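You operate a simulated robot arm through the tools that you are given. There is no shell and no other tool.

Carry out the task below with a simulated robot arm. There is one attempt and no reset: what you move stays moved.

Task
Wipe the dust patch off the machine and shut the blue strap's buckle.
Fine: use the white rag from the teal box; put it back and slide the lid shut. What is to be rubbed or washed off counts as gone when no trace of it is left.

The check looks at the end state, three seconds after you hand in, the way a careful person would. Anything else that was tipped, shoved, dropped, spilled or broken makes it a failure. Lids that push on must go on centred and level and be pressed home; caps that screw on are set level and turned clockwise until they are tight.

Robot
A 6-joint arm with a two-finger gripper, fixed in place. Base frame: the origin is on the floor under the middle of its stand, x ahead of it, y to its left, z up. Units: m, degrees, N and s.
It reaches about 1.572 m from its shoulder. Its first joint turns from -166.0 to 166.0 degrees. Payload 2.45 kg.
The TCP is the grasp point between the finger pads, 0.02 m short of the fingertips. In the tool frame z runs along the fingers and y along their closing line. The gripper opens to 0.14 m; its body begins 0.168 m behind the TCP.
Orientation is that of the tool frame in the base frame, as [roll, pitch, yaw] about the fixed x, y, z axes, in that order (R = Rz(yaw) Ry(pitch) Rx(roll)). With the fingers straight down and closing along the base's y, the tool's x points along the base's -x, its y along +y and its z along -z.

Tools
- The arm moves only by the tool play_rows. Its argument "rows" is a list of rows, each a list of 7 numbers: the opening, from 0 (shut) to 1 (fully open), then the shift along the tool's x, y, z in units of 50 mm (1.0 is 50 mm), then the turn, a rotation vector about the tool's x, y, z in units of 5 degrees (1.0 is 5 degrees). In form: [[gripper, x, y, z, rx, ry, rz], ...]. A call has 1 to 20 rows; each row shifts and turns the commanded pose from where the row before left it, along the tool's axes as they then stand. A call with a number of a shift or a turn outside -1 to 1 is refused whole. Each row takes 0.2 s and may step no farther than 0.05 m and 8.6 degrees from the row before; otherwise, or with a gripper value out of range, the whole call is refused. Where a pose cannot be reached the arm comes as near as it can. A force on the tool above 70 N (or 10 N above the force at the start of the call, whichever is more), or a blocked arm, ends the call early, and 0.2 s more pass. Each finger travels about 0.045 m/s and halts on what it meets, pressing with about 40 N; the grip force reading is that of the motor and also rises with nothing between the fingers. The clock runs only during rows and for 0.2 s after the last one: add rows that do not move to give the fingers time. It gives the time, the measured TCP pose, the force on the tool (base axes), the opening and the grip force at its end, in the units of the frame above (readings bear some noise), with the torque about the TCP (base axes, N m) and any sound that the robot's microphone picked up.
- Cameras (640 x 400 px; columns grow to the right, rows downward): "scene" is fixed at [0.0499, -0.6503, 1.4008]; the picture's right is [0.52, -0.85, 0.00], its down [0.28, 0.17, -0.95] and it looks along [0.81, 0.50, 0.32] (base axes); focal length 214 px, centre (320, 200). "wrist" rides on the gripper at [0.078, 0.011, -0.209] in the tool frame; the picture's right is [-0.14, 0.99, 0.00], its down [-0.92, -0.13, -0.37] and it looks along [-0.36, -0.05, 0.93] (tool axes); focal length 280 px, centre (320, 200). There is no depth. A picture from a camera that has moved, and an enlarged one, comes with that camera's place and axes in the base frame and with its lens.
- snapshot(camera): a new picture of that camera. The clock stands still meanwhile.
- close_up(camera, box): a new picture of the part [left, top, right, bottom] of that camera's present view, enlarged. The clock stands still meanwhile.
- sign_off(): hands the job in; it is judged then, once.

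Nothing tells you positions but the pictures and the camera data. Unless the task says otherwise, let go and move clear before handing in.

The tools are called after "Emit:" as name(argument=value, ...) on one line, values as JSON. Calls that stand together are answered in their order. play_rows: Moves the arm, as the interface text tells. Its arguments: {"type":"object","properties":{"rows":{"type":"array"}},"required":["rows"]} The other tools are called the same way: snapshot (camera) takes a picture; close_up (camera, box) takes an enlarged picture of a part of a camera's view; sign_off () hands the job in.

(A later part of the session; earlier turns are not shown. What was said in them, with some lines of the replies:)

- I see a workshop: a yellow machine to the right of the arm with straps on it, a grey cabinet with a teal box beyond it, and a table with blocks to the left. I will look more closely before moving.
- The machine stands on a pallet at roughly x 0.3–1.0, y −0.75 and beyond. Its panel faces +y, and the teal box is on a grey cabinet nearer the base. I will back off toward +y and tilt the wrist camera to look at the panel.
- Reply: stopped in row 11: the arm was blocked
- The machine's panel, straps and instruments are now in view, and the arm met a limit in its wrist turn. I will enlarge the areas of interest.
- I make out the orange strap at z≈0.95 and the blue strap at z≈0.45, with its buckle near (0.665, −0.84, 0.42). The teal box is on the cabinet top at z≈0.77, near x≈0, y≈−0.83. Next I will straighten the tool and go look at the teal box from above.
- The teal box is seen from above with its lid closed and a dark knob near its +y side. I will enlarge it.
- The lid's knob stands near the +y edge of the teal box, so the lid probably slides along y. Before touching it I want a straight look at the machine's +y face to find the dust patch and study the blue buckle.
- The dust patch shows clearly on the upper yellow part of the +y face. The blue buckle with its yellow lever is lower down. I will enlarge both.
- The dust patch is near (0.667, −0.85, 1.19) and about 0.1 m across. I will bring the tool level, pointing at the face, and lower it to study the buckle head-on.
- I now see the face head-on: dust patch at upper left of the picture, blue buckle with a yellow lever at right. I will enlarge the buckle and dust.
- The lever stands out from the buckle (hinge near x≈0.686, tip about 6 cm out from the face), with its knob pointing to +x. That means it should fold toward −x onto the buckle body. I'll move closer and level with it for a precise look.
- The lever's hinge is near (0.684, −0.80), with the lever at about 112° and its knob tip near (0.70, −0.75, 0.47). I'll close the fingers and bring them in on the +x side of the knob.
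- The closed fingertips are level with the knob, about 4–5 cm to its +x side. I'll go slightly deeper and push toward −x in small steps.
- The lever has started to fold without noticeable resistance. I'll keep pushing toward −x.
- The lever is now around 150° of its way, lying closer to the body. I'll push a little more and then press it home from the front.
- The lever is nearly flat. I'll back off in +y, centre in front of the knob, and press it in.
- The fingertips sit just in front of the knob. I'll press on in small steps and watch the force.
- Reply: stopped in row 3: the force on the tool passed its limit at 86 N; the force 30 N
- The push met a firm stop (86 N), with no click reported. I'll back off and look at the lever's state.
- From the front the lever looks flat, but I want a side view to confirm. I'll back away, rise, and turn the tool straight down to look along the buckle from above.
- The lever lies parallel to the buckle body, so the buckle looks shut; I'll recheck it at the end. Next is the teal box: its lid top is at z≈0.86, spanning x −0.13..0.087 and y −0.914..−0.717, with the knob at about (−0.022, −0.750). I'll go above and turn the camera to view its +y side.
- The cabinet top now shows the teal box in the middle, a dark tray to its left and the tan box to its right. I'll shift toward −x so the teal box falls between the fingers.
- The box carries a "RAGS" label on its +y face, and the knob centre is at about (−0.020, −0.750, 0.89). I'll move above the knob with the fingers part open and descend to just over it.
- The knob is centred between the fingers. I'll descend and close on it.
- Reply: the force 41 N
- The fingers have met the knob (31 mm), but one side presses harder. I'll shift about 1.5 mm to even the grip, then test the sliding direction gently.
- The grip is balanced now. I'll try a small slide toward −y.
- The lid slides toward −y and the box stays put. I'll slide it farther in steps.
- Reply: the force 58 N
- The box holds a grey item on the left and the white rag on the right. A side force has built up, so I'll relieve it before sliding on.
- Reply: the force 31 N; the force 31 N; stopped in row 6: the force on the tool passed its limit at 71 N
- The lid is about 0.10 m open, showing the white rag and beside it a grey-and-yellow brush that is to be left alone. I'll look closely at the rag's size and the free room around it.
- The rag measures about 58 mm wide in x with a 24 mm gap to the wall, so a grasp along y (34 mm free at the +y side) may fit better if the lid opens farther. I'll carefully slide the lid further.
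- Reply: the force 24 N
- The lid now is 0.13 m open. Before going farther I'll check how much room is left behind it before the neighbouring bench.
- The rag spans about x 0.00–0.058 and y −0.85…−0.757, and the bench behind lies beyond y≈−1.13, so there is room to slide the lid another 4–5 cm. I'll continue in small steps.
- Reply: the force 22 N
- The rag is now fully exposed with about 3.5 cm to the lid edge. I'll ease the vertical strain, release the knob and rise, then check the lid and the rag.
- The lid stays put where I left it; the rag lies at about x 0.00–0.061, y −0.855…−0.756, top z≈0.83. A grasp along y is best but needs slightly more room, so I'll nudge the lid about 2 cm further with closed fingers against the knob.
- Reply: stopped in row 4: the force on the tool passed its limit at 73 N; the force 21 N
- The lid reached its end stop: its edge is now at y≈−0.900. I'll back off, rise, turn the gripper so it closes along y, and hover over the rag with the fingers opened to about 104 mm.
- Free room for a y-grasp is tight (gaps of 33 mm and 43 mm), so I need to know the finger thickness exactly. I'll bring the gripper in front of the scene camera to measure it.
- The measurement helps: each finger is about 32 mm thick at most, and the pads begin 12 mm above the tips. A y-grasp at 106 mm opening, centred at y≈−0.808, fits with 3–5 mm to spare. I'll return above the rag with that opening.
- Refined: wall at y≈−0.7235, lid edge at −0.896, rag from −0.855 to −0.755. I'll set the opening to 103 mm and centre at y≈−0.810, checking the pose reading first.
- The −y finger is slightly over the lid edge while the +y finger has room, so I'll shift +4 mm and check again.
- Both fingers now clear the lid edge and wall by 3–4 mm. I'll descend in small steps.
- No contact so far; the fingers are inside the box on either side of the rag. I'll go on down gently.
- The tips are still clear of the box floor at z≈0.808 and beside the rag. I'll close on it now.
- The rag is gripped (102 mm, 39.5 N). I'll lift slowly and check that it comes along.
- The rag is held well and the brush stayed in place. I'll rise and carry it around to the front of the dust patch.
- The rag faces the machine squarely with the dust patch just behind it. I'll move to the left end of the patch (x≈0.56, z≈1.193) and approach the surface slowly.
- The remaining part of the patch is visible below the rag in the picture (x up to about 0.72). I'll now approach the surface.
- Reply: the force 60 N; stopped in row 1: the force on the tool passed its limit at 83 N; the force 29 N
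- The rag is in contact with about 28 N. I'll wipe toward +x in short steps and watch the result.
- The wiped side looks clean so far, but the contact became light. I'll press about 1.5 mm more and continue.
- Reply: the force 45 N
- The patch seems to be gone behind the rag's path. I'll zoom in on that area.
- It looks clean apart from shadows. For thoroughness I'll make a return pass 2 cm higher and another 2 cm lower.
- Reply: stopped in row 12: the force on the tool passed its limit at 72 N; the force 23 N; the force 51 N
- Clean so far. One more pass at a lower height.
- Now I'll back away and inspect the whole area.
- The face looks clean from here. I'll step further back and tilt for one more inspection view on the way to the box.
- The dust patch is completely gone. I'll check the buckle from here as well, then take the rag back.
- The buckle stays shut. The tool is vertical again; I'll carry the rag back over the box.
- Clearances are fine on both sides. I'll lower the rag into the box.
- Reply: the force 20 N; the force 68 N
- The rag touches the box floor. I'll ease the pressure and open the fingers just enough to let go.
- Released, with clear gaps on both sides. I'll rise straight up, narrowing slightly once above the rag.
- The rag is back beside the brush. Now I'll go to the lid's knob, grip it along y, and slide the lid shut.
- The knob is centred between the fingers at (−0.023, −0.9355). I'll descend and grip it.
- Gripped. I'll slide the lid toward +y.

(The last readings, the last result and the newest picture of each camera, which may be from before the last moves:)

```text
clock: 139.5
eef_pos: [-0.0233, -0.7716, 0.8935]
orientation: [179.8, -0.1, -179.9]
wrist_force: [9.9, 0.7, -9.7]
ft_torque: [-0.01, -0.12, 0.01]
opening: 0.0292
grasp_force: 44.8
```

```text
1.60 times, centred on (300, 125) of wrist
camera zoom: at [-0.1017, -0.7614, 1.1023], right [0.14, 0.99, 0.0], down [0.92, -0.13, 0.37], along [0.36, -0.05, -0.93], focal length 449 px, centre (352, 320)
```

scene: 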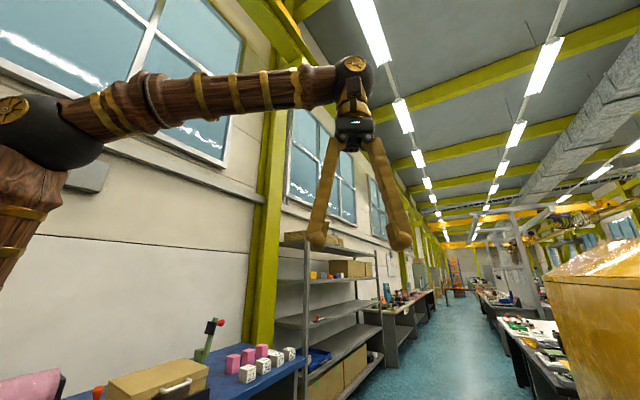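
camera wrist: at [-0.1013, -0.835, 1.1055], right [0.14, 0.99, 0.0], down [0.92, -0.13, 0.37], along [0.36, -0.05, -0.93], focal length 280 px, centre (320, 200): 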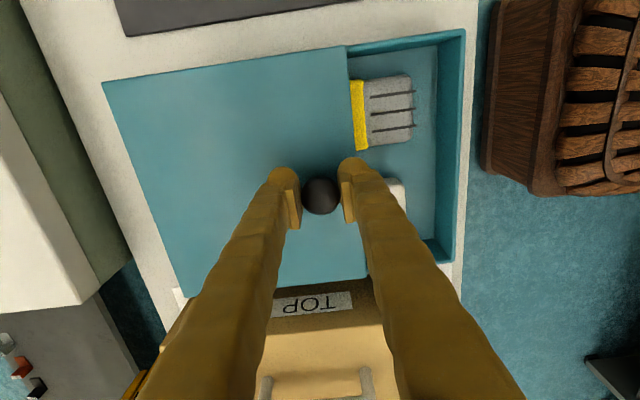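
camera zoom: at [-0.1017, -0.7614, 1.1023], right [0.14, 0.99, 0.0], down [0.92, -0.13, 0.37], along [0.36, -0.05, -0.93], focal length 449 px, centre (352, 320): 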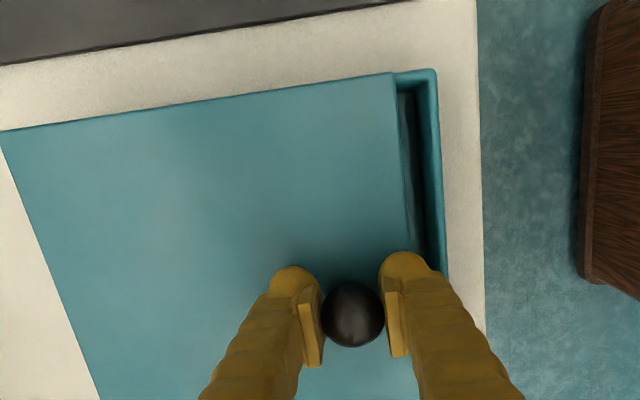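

About 2 cm remain. I'll close the rest in small steps.

Emit:
play_rows(rows=[[0.0, 0, 0.1, 0, 0, 0, 0], [0.0, 0, 0.1, 0, 0, 0, 0], [0.0, 0, 0.1, 0, 0, 0, 0], [0.0, 0, 0, 0, 0, 0, 0]])

Emit:
close_up(camera="wrist", box=[100, 0, 500, 250])

```text
clock: 140.5
eef_pos: [-0.0236, -0.7568, 0.8926]
orientation: [179.9, -0.1, -179.9]
wrist_force: [7.9, 0.1, -66.8]
ft_torque: [0.01, 0.17, -0.01]
opening: 0.0293
grasp_force: 44.5
```

```text
1.60 times, centred on (300, 125) of wrist
camera zoom: at [-0.1017, -0.7469, 1.1024], right [0.14, 0.99, 0.0], down [0.92, -0.13, 0.37], along [0.36, -0.05, -0.93], focal length 449 px, centre (352, 320)
```

zoom: 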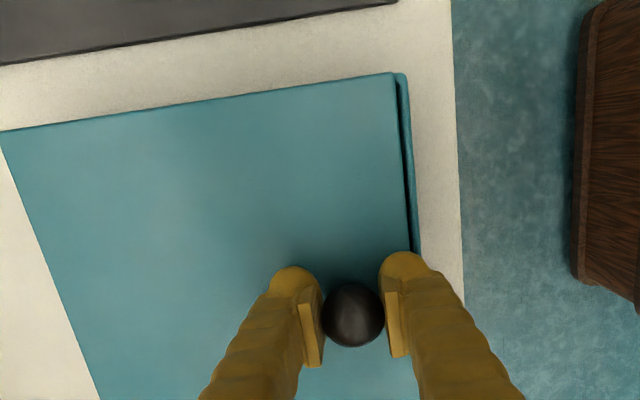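

A vertical pull has built up on the knob; I'll relieve it first.

Emit:
play_rows(rows=[[0.0, 0, 0, 0.03, 0, 0, 0], [0.0, 0, 0, 0, 0, 0, 0]])

```text
clock: 141.1
eef_pos: [-0.022, -0.7587, 0.8914]
orientation: [179.9, -0.1, -180.0]
wrist_force: [8.7, 0.7, -61.2]
ft_torque: [-0.03, 0.11, -0.03]
opening: 0.0293
grasp_force: 45.0
```

Emit:
play_rows(rows=[[0.0, 0, 0, 0.03, 0, 0, 0], [0.25, 0, 0, 0, 0, 0, 0], [0.4, 0, 0, 0, 0, 0, 0], [0.4, 0, 0, 0, 0, 0, 0]])

Emit:
close_up(camera="wrist", box=[100, 0, 500, 250])

```text
clock: 142.1
eef_pos: [-0.0239, -0.7596, 0.8928]
orientation: [180.0, -0.1, -179.9]
wrist_force: [1.3, 0.3, 0.1]
ft_torque: [0.0, -0.02, 0.01]
opening: 0.0562
grasp_force: 0.1
```

```text
1.60 times, centred on (300, 125) of wrist
camera zoom: at [-0.1015, -0.7482, 1.1017], right [0.14, 0.99, 0.0], down [0.92, -0.13, 0.37], along [0.36, -0.05, -0.93], focal length 449 px, centre (352, 320)
```

zoom: 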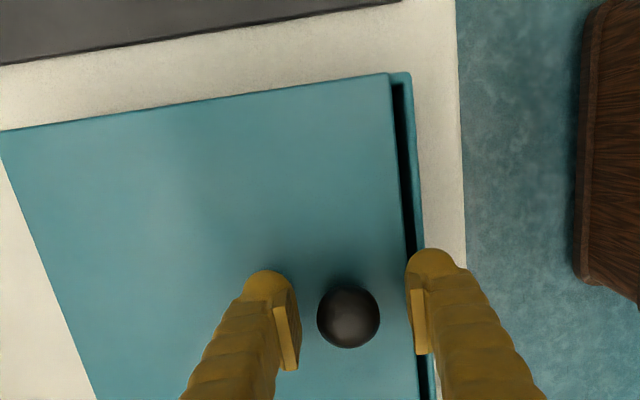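

The grip is released without strain; the lid has about 1 cm to go. I'll push the knob from its −y side with one finger until it stops.

Emit:
play_rows(rows=[[0.4, 0, 0.15, 0, 0, 0, 0], [0.4, 0, 0.1, 0, 0, 0, 0], [0.4, 0, 0.08, 0, 0, 0, 0], [0.4, 0, 0, 0, 0, 0, 0]])

Emit:
close_up(camera="wrist", box=[100, 0, 500, 250])

```text
clock: 143.1
eef_pos: [-0.0224, -0.7441, 0.8924]
orientation: [-180.0, -0.1, -179.9]
wrist_force: [-1.0, -0.7, -0.2]
ft_torque: [-0.02, -0.03, -0.03]
opening: 0.0559
grasp_force: 0.6
```

```text
1.60 times, centred on (300, 125) of wrist
camera zoom: at [-0.1009, -0.7324, 1.1023], right [0.14, 0.99, 0.0], down [0.92, -0.13, 0.37], along [0.36, -0.05, -0.93], focal length 449 px, centre (352, 320)
```

zoom: 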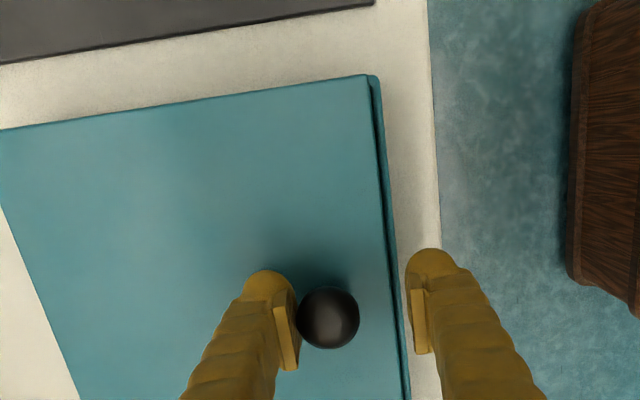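

Nearly shut; a few more millimetres until it meets its stop.

Emit:
play_rows(rows=[[0.4, 0, 0.06, 0, 0, 0, 0], [0.4, 0, 0.06, 0, 0, 0, 0], [0.4, 0, 0, 0, 0, 0, 0]])

Emit:
close_up(camera="wrist", box=[100, 0, 500, 250])

```text
clock: 143.9
eef_pos: [-0.0233, -0.7364, 0.8936]
orientation: [-180.0, -0.1, -179.9]
wrist_force: [0.4, -1.1, 1.0]
ft_torque: [0.02, -0.03, -0.02]
opening: 0.0568
grasp_force: 0.3
```

```text
1.60 times, centred on (300, 125) of wrist
camera zoom: at [-0.1008, -0.7261, 1.1019], right [0.14, 0.99, 0.0], down [0.92, -0.13, 0.37], along [0.36, -0.05, -0.93], focal length 449 px, centre (352, 320)
```

zoom: 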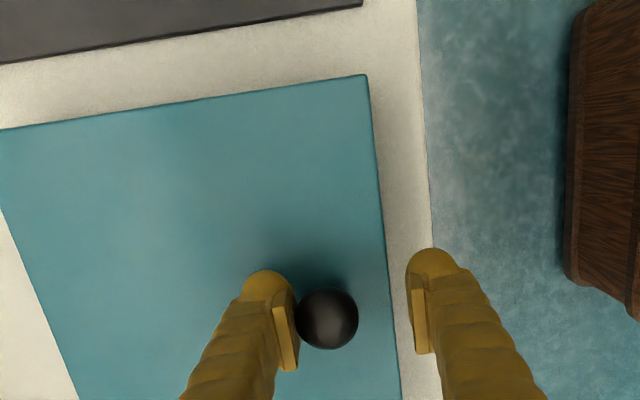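

Emit:
play_rows(rows=[[0.4, 0, 0.04, 0, 0, 0, 0], [0.4, 0, 0, 0, 0, 0, 0]])

Emit:
play_rows(rows=[[0.4, 0, 0.04, 0, 0, 0, 0], [0.4, 0, 0, 0, 0, 0, 0]])

Emit:
close_up(camera="wrist", box=[100, 0, 500, 250])

```text
clock: 144.5
eef_pos: [-0.0217, -0.7352, 0.8925]
orientation: [-180.0, -0.1, -179.9]
wrist_force: [2.9, -6.9, 1.1]
ft_torque: [-0.04, -0.01, 0.1]
opening: 0.0605
grasp_force: 2.9
```

```text
clock: 145.1
eef_pos: [-0.0233, -0.733, 0.8931]
orientation: [180.0, -0.1, -179.9]
wrist_force: [5.6, -12.1, -3.7]
ft_torque: [0.07, -0.02, 0.13]
opening: 0.0639
grasp_force: 5.8
```

```text
1.60 times, centred on (300, 125) of wrist
camera zoom: at [-0.1019, -0.7222, 1.1018], right [0.14, 0.99, 0.0], down [0.92, -0.13, 0.37], along [0.36, -0.05, -0.93], focal length 449 px, centre (352, 320)
```

zoom: 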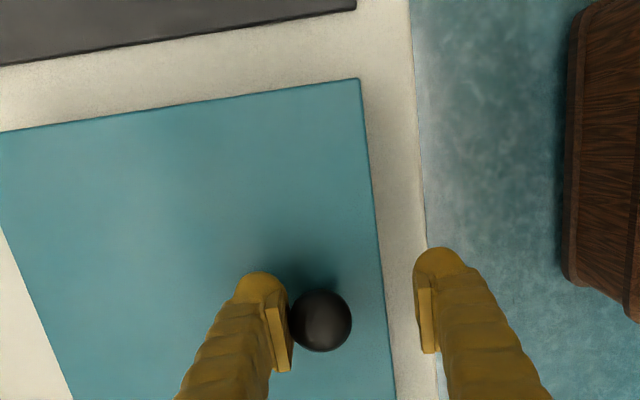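

The lid has met its stop (force builds, gap gone). I'll back off, rise, and check the box.

Emit:
play_rows(rows=[[0.5, 0, -0.1, 0, 0, 0, 0], [0.5, 0, 0, 0, 0, 0, 0], [0.5, 0, 0, -0.5, 0, 0, 0], [0.5, 0, 0, -0.9, 0, 0, 0], [0.5, 0, 0, -0.9, 0, 0, 0], [0.5, 0, 0, -0.9, 0, 0, 0], [0.5, 0, 0, -0.9, 0, 0, 0], [0.5, 0.5, -0.5, -0.6, 0, 0, 0], [0.5, 0, 0, 0, 0, 0, 0]])

Emit:
snapshot(camera="wrist")

Emit:
close_up(camera="wrist", box=[180, 60, 460, 235])

```text
clock: 147.1
eef_pos: [-0.0514, -0.7623, 1.1288]
orientation: [-180.0, -0.1, -179.9]
wrist_force: [0.1, -0.9, 0.2]
ft_torque: [-0.03, -0.02, -0.01]
opening: 0.0701
grasp_force: 0.1
```

```text
taken
camera wrist: at [-0.1295, -0.7517, 1.3379], right [0.14, 0.99, 0.0], down [0.92, -0.13, 0.37], along [0.36, -0.05, -0.93], focal length 280 px, centre (320, 200)
```

wrist: 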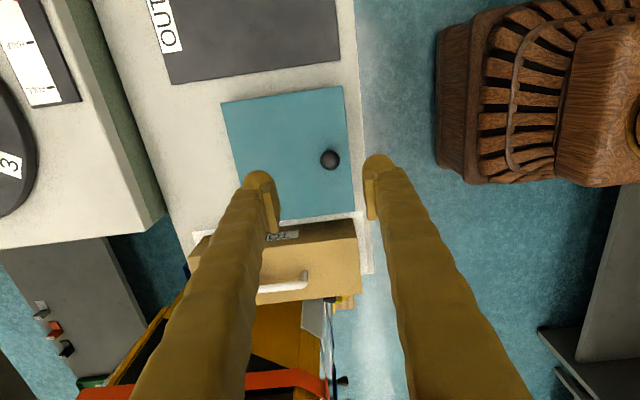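

```text
2.29 times, centred on (320, 148) of wrist
camera zoom: at [-0.1295, -0.7517, 1.3379], right [0.14, 0.99, 0.0], down [0.92, -0.13, 0.37], along [0.36, -0.05, -0.93], focal length 641 px, centre (320, 320)
```

zoom: 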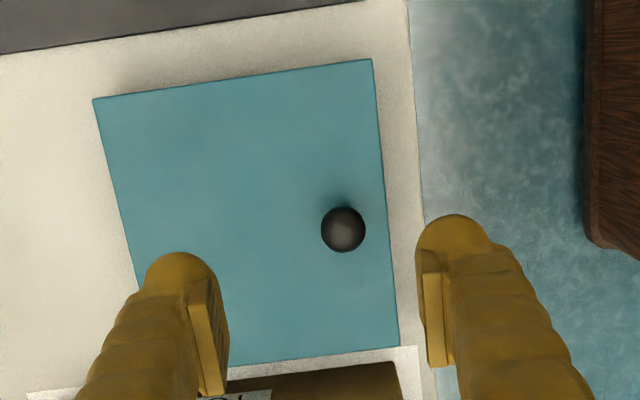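

The box is closed, in its original place, with the knob back at y≈−0.750. I'll move clear and take a final look at the machine face and buckle.

Emit:
play_rows(rows=[[0.5, -0.73, 0.29, -0.49, 0, 0, 0], [0.5, -0.73, 0.29, -0.4, 0, 0, 0], [0.5, -0.73, 0.4, -0.2, 0, 0, 0], [0.5, -0.8, 0.5, 0, 0, 0, 0], [0.5, -0.8, 0.5, 0, 0, 0, 0], [0.5, -0.8, 0.5, 0, 0, 0, 0], [0.5, -0.8, 0.5, 0, 0, 0, 0], [0.5, -0.8, 0.5, 0, 0, 0, 0], [0.5, -0.8, 0.5, 0, 0, 0, 0], [0.5, -0.8, 0.5, 0, 0, 0, 0], [0.5, -0.8, 0.5, 0, 0, 0, 0], [0.5, -0.8, 0.5, 0, 0, 0, 0], [0.5, -0.8, 0.5, 0, 0, 0, 0], [0.5, -0.8, 0.5, 0, 0, 0, 0], [0.5, -0.8, 0.5, 0, 0, 0, 0], [0.5, -0.8, 0.5, 0, 0, 0, 0], [0.5, -0.8, 0.3, 0, 0, 0, 0], [0.5, 0, 0, 0, 0, 0, 0]])

Emit:
play_rows(rows=[[0.5, 0, 0, 0, 1, 0, 0], [0.5, 0, 0, 0, 1, 0, 0], [0.5, 0, 0, 0, 1, 0, 0], [0.5, 0, 0, 0, 1, 0, 0], [0.5, 0, 0, 0, 1, 0, 0], [0.5, 0, 0, 0, 1, 0, 0], [0.5, 0, 0, 0, 1, 0, 0], [0.5, 0, 0, 0, 1, 0, 0], [0.5, 0, 0, 0, 1, 0, 0], [0.5, 0, 0, 0, 0, 0, 0]])

Emit:
snapshot(camera="wrist")

```text
clock: 150.9
eef_pos: [0.6221, -0.3707, 1.182]
orientation: [179.9, -0.1, -179.9]
wrist_force: [0.7, -0.5, 0.6]
ft_torque: [0.01, 0.01, 0.01]
opening: 0.0701
grasp_force: 0.1
```

```text
clock: 153.1
eef_pos: [0.6199, -0.3709, 1.1814]
orientation: [-135.0, -0.1, -179.8]
wrist_force: [-0.6, 0.0, -0.1]
ft_torque: [0.02, 0.04, -0.03]
opening: 0.0701
grasp_force: 0.2
```

```text
taken
camera wrist: at [0.5413, -0.2157, 1.3213], right [0.13, 0.7, -0.7], down [0.92, 0.17, 0.35], along [0.37, -0.69, -0.62], focal length 280 px, centre (320, 200)
```

wrist: 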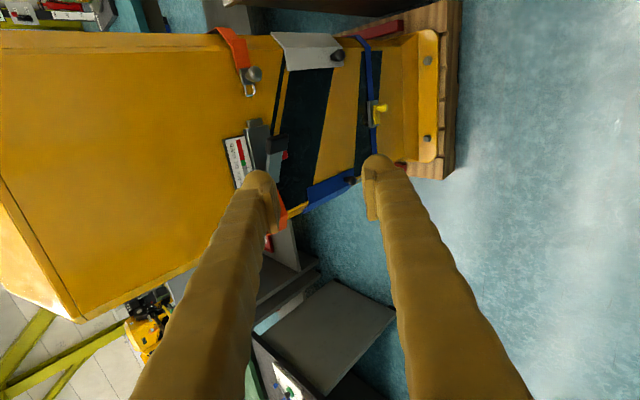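

Emit:
close_up(camera="wrist", box=[20, 50, 260, 240])

Emit:
close_up(camera="wrist", box=[350, 80, 410, 150])

Emit:
close_up(camera="wrist", box=[200, 20, 360, 220])

```text
2.11 times, centred on (140, 145) of wrist
camera zoom: at [0.5413, -0.2157, 1.3213], right [0.13, 0.7, -0.7], down [0.92, 0.17, 0.35], along [0.37, -0.69, -0.62], focal length 590 px, centre (699, 316)
```

zoom: 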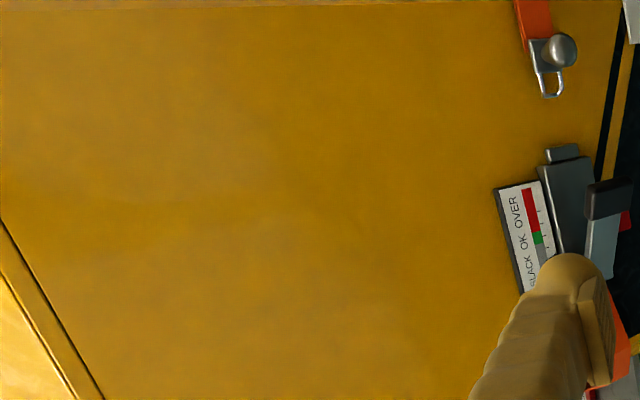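

```text
5.71 times, centred on (380, 115) of wrist
camera zoom: at [0.5413, -0.2157, 1.3213], right [0.13, 0.7, -0.7], down [0.92, 0.17, 0.35], along [0.37, -0.69, -0.62], focal length 1602 px, centre (-23, 686)
```

zoom: 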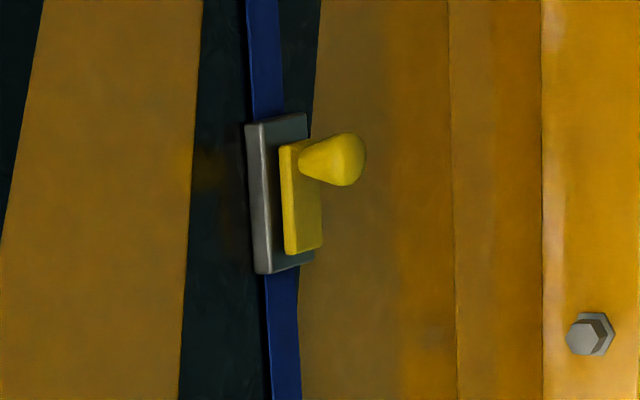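

```text
2.00 times, centred on (280, 120) of wrist
camera zoom: at [0.5413, -0.2157, 1.3213], right [0.13, 0.7, -0.7], down [0.92, 0.17, 0.35], along [0.37, -0.69, -0.62], focal length 561 px, centre (400, 360)
```

zoom: 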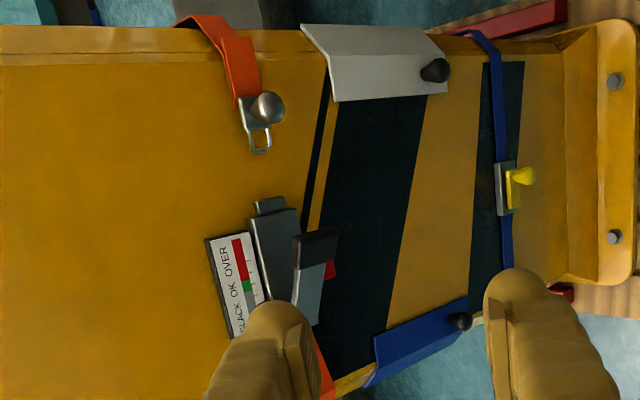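

The dust patch is gone, and the buckle lever lies flat on its body. The rag is back in the closed teal box, nothing else has moved, and the arm is clear and empty-handed, so I'm handing in.

Emit:
sign_off()

```text
The job is handed in.
```

The dust patch is wiped off the machine and the blue strap's buckle is shut. I handed the job in with the arm clear and the gripper empty.

- **Dust:** I made three overlapping passes with the white rag. Close-ups from several angles afterwards showed no trace of it.
- **Buckle:** I folded the yellow lever over and pressed it until it met a hard stop at 86 N. The microphone picked up no click. In later pictures the lever still lay parallel to the buckle body.
- **Rag and box:** The rag is back in the teal box beside the brush. I slid the lid against its stop, and the knob is back where it started.
- **Everything else:** The brush, the orange strap and its ratchet, and the other items on the cabinet look unmoved in the pictures I took. While I slid the lid, sideways and upward forces on its knob reached about 70 N. The box measured in the same place afterwards, to within a few millimetres.
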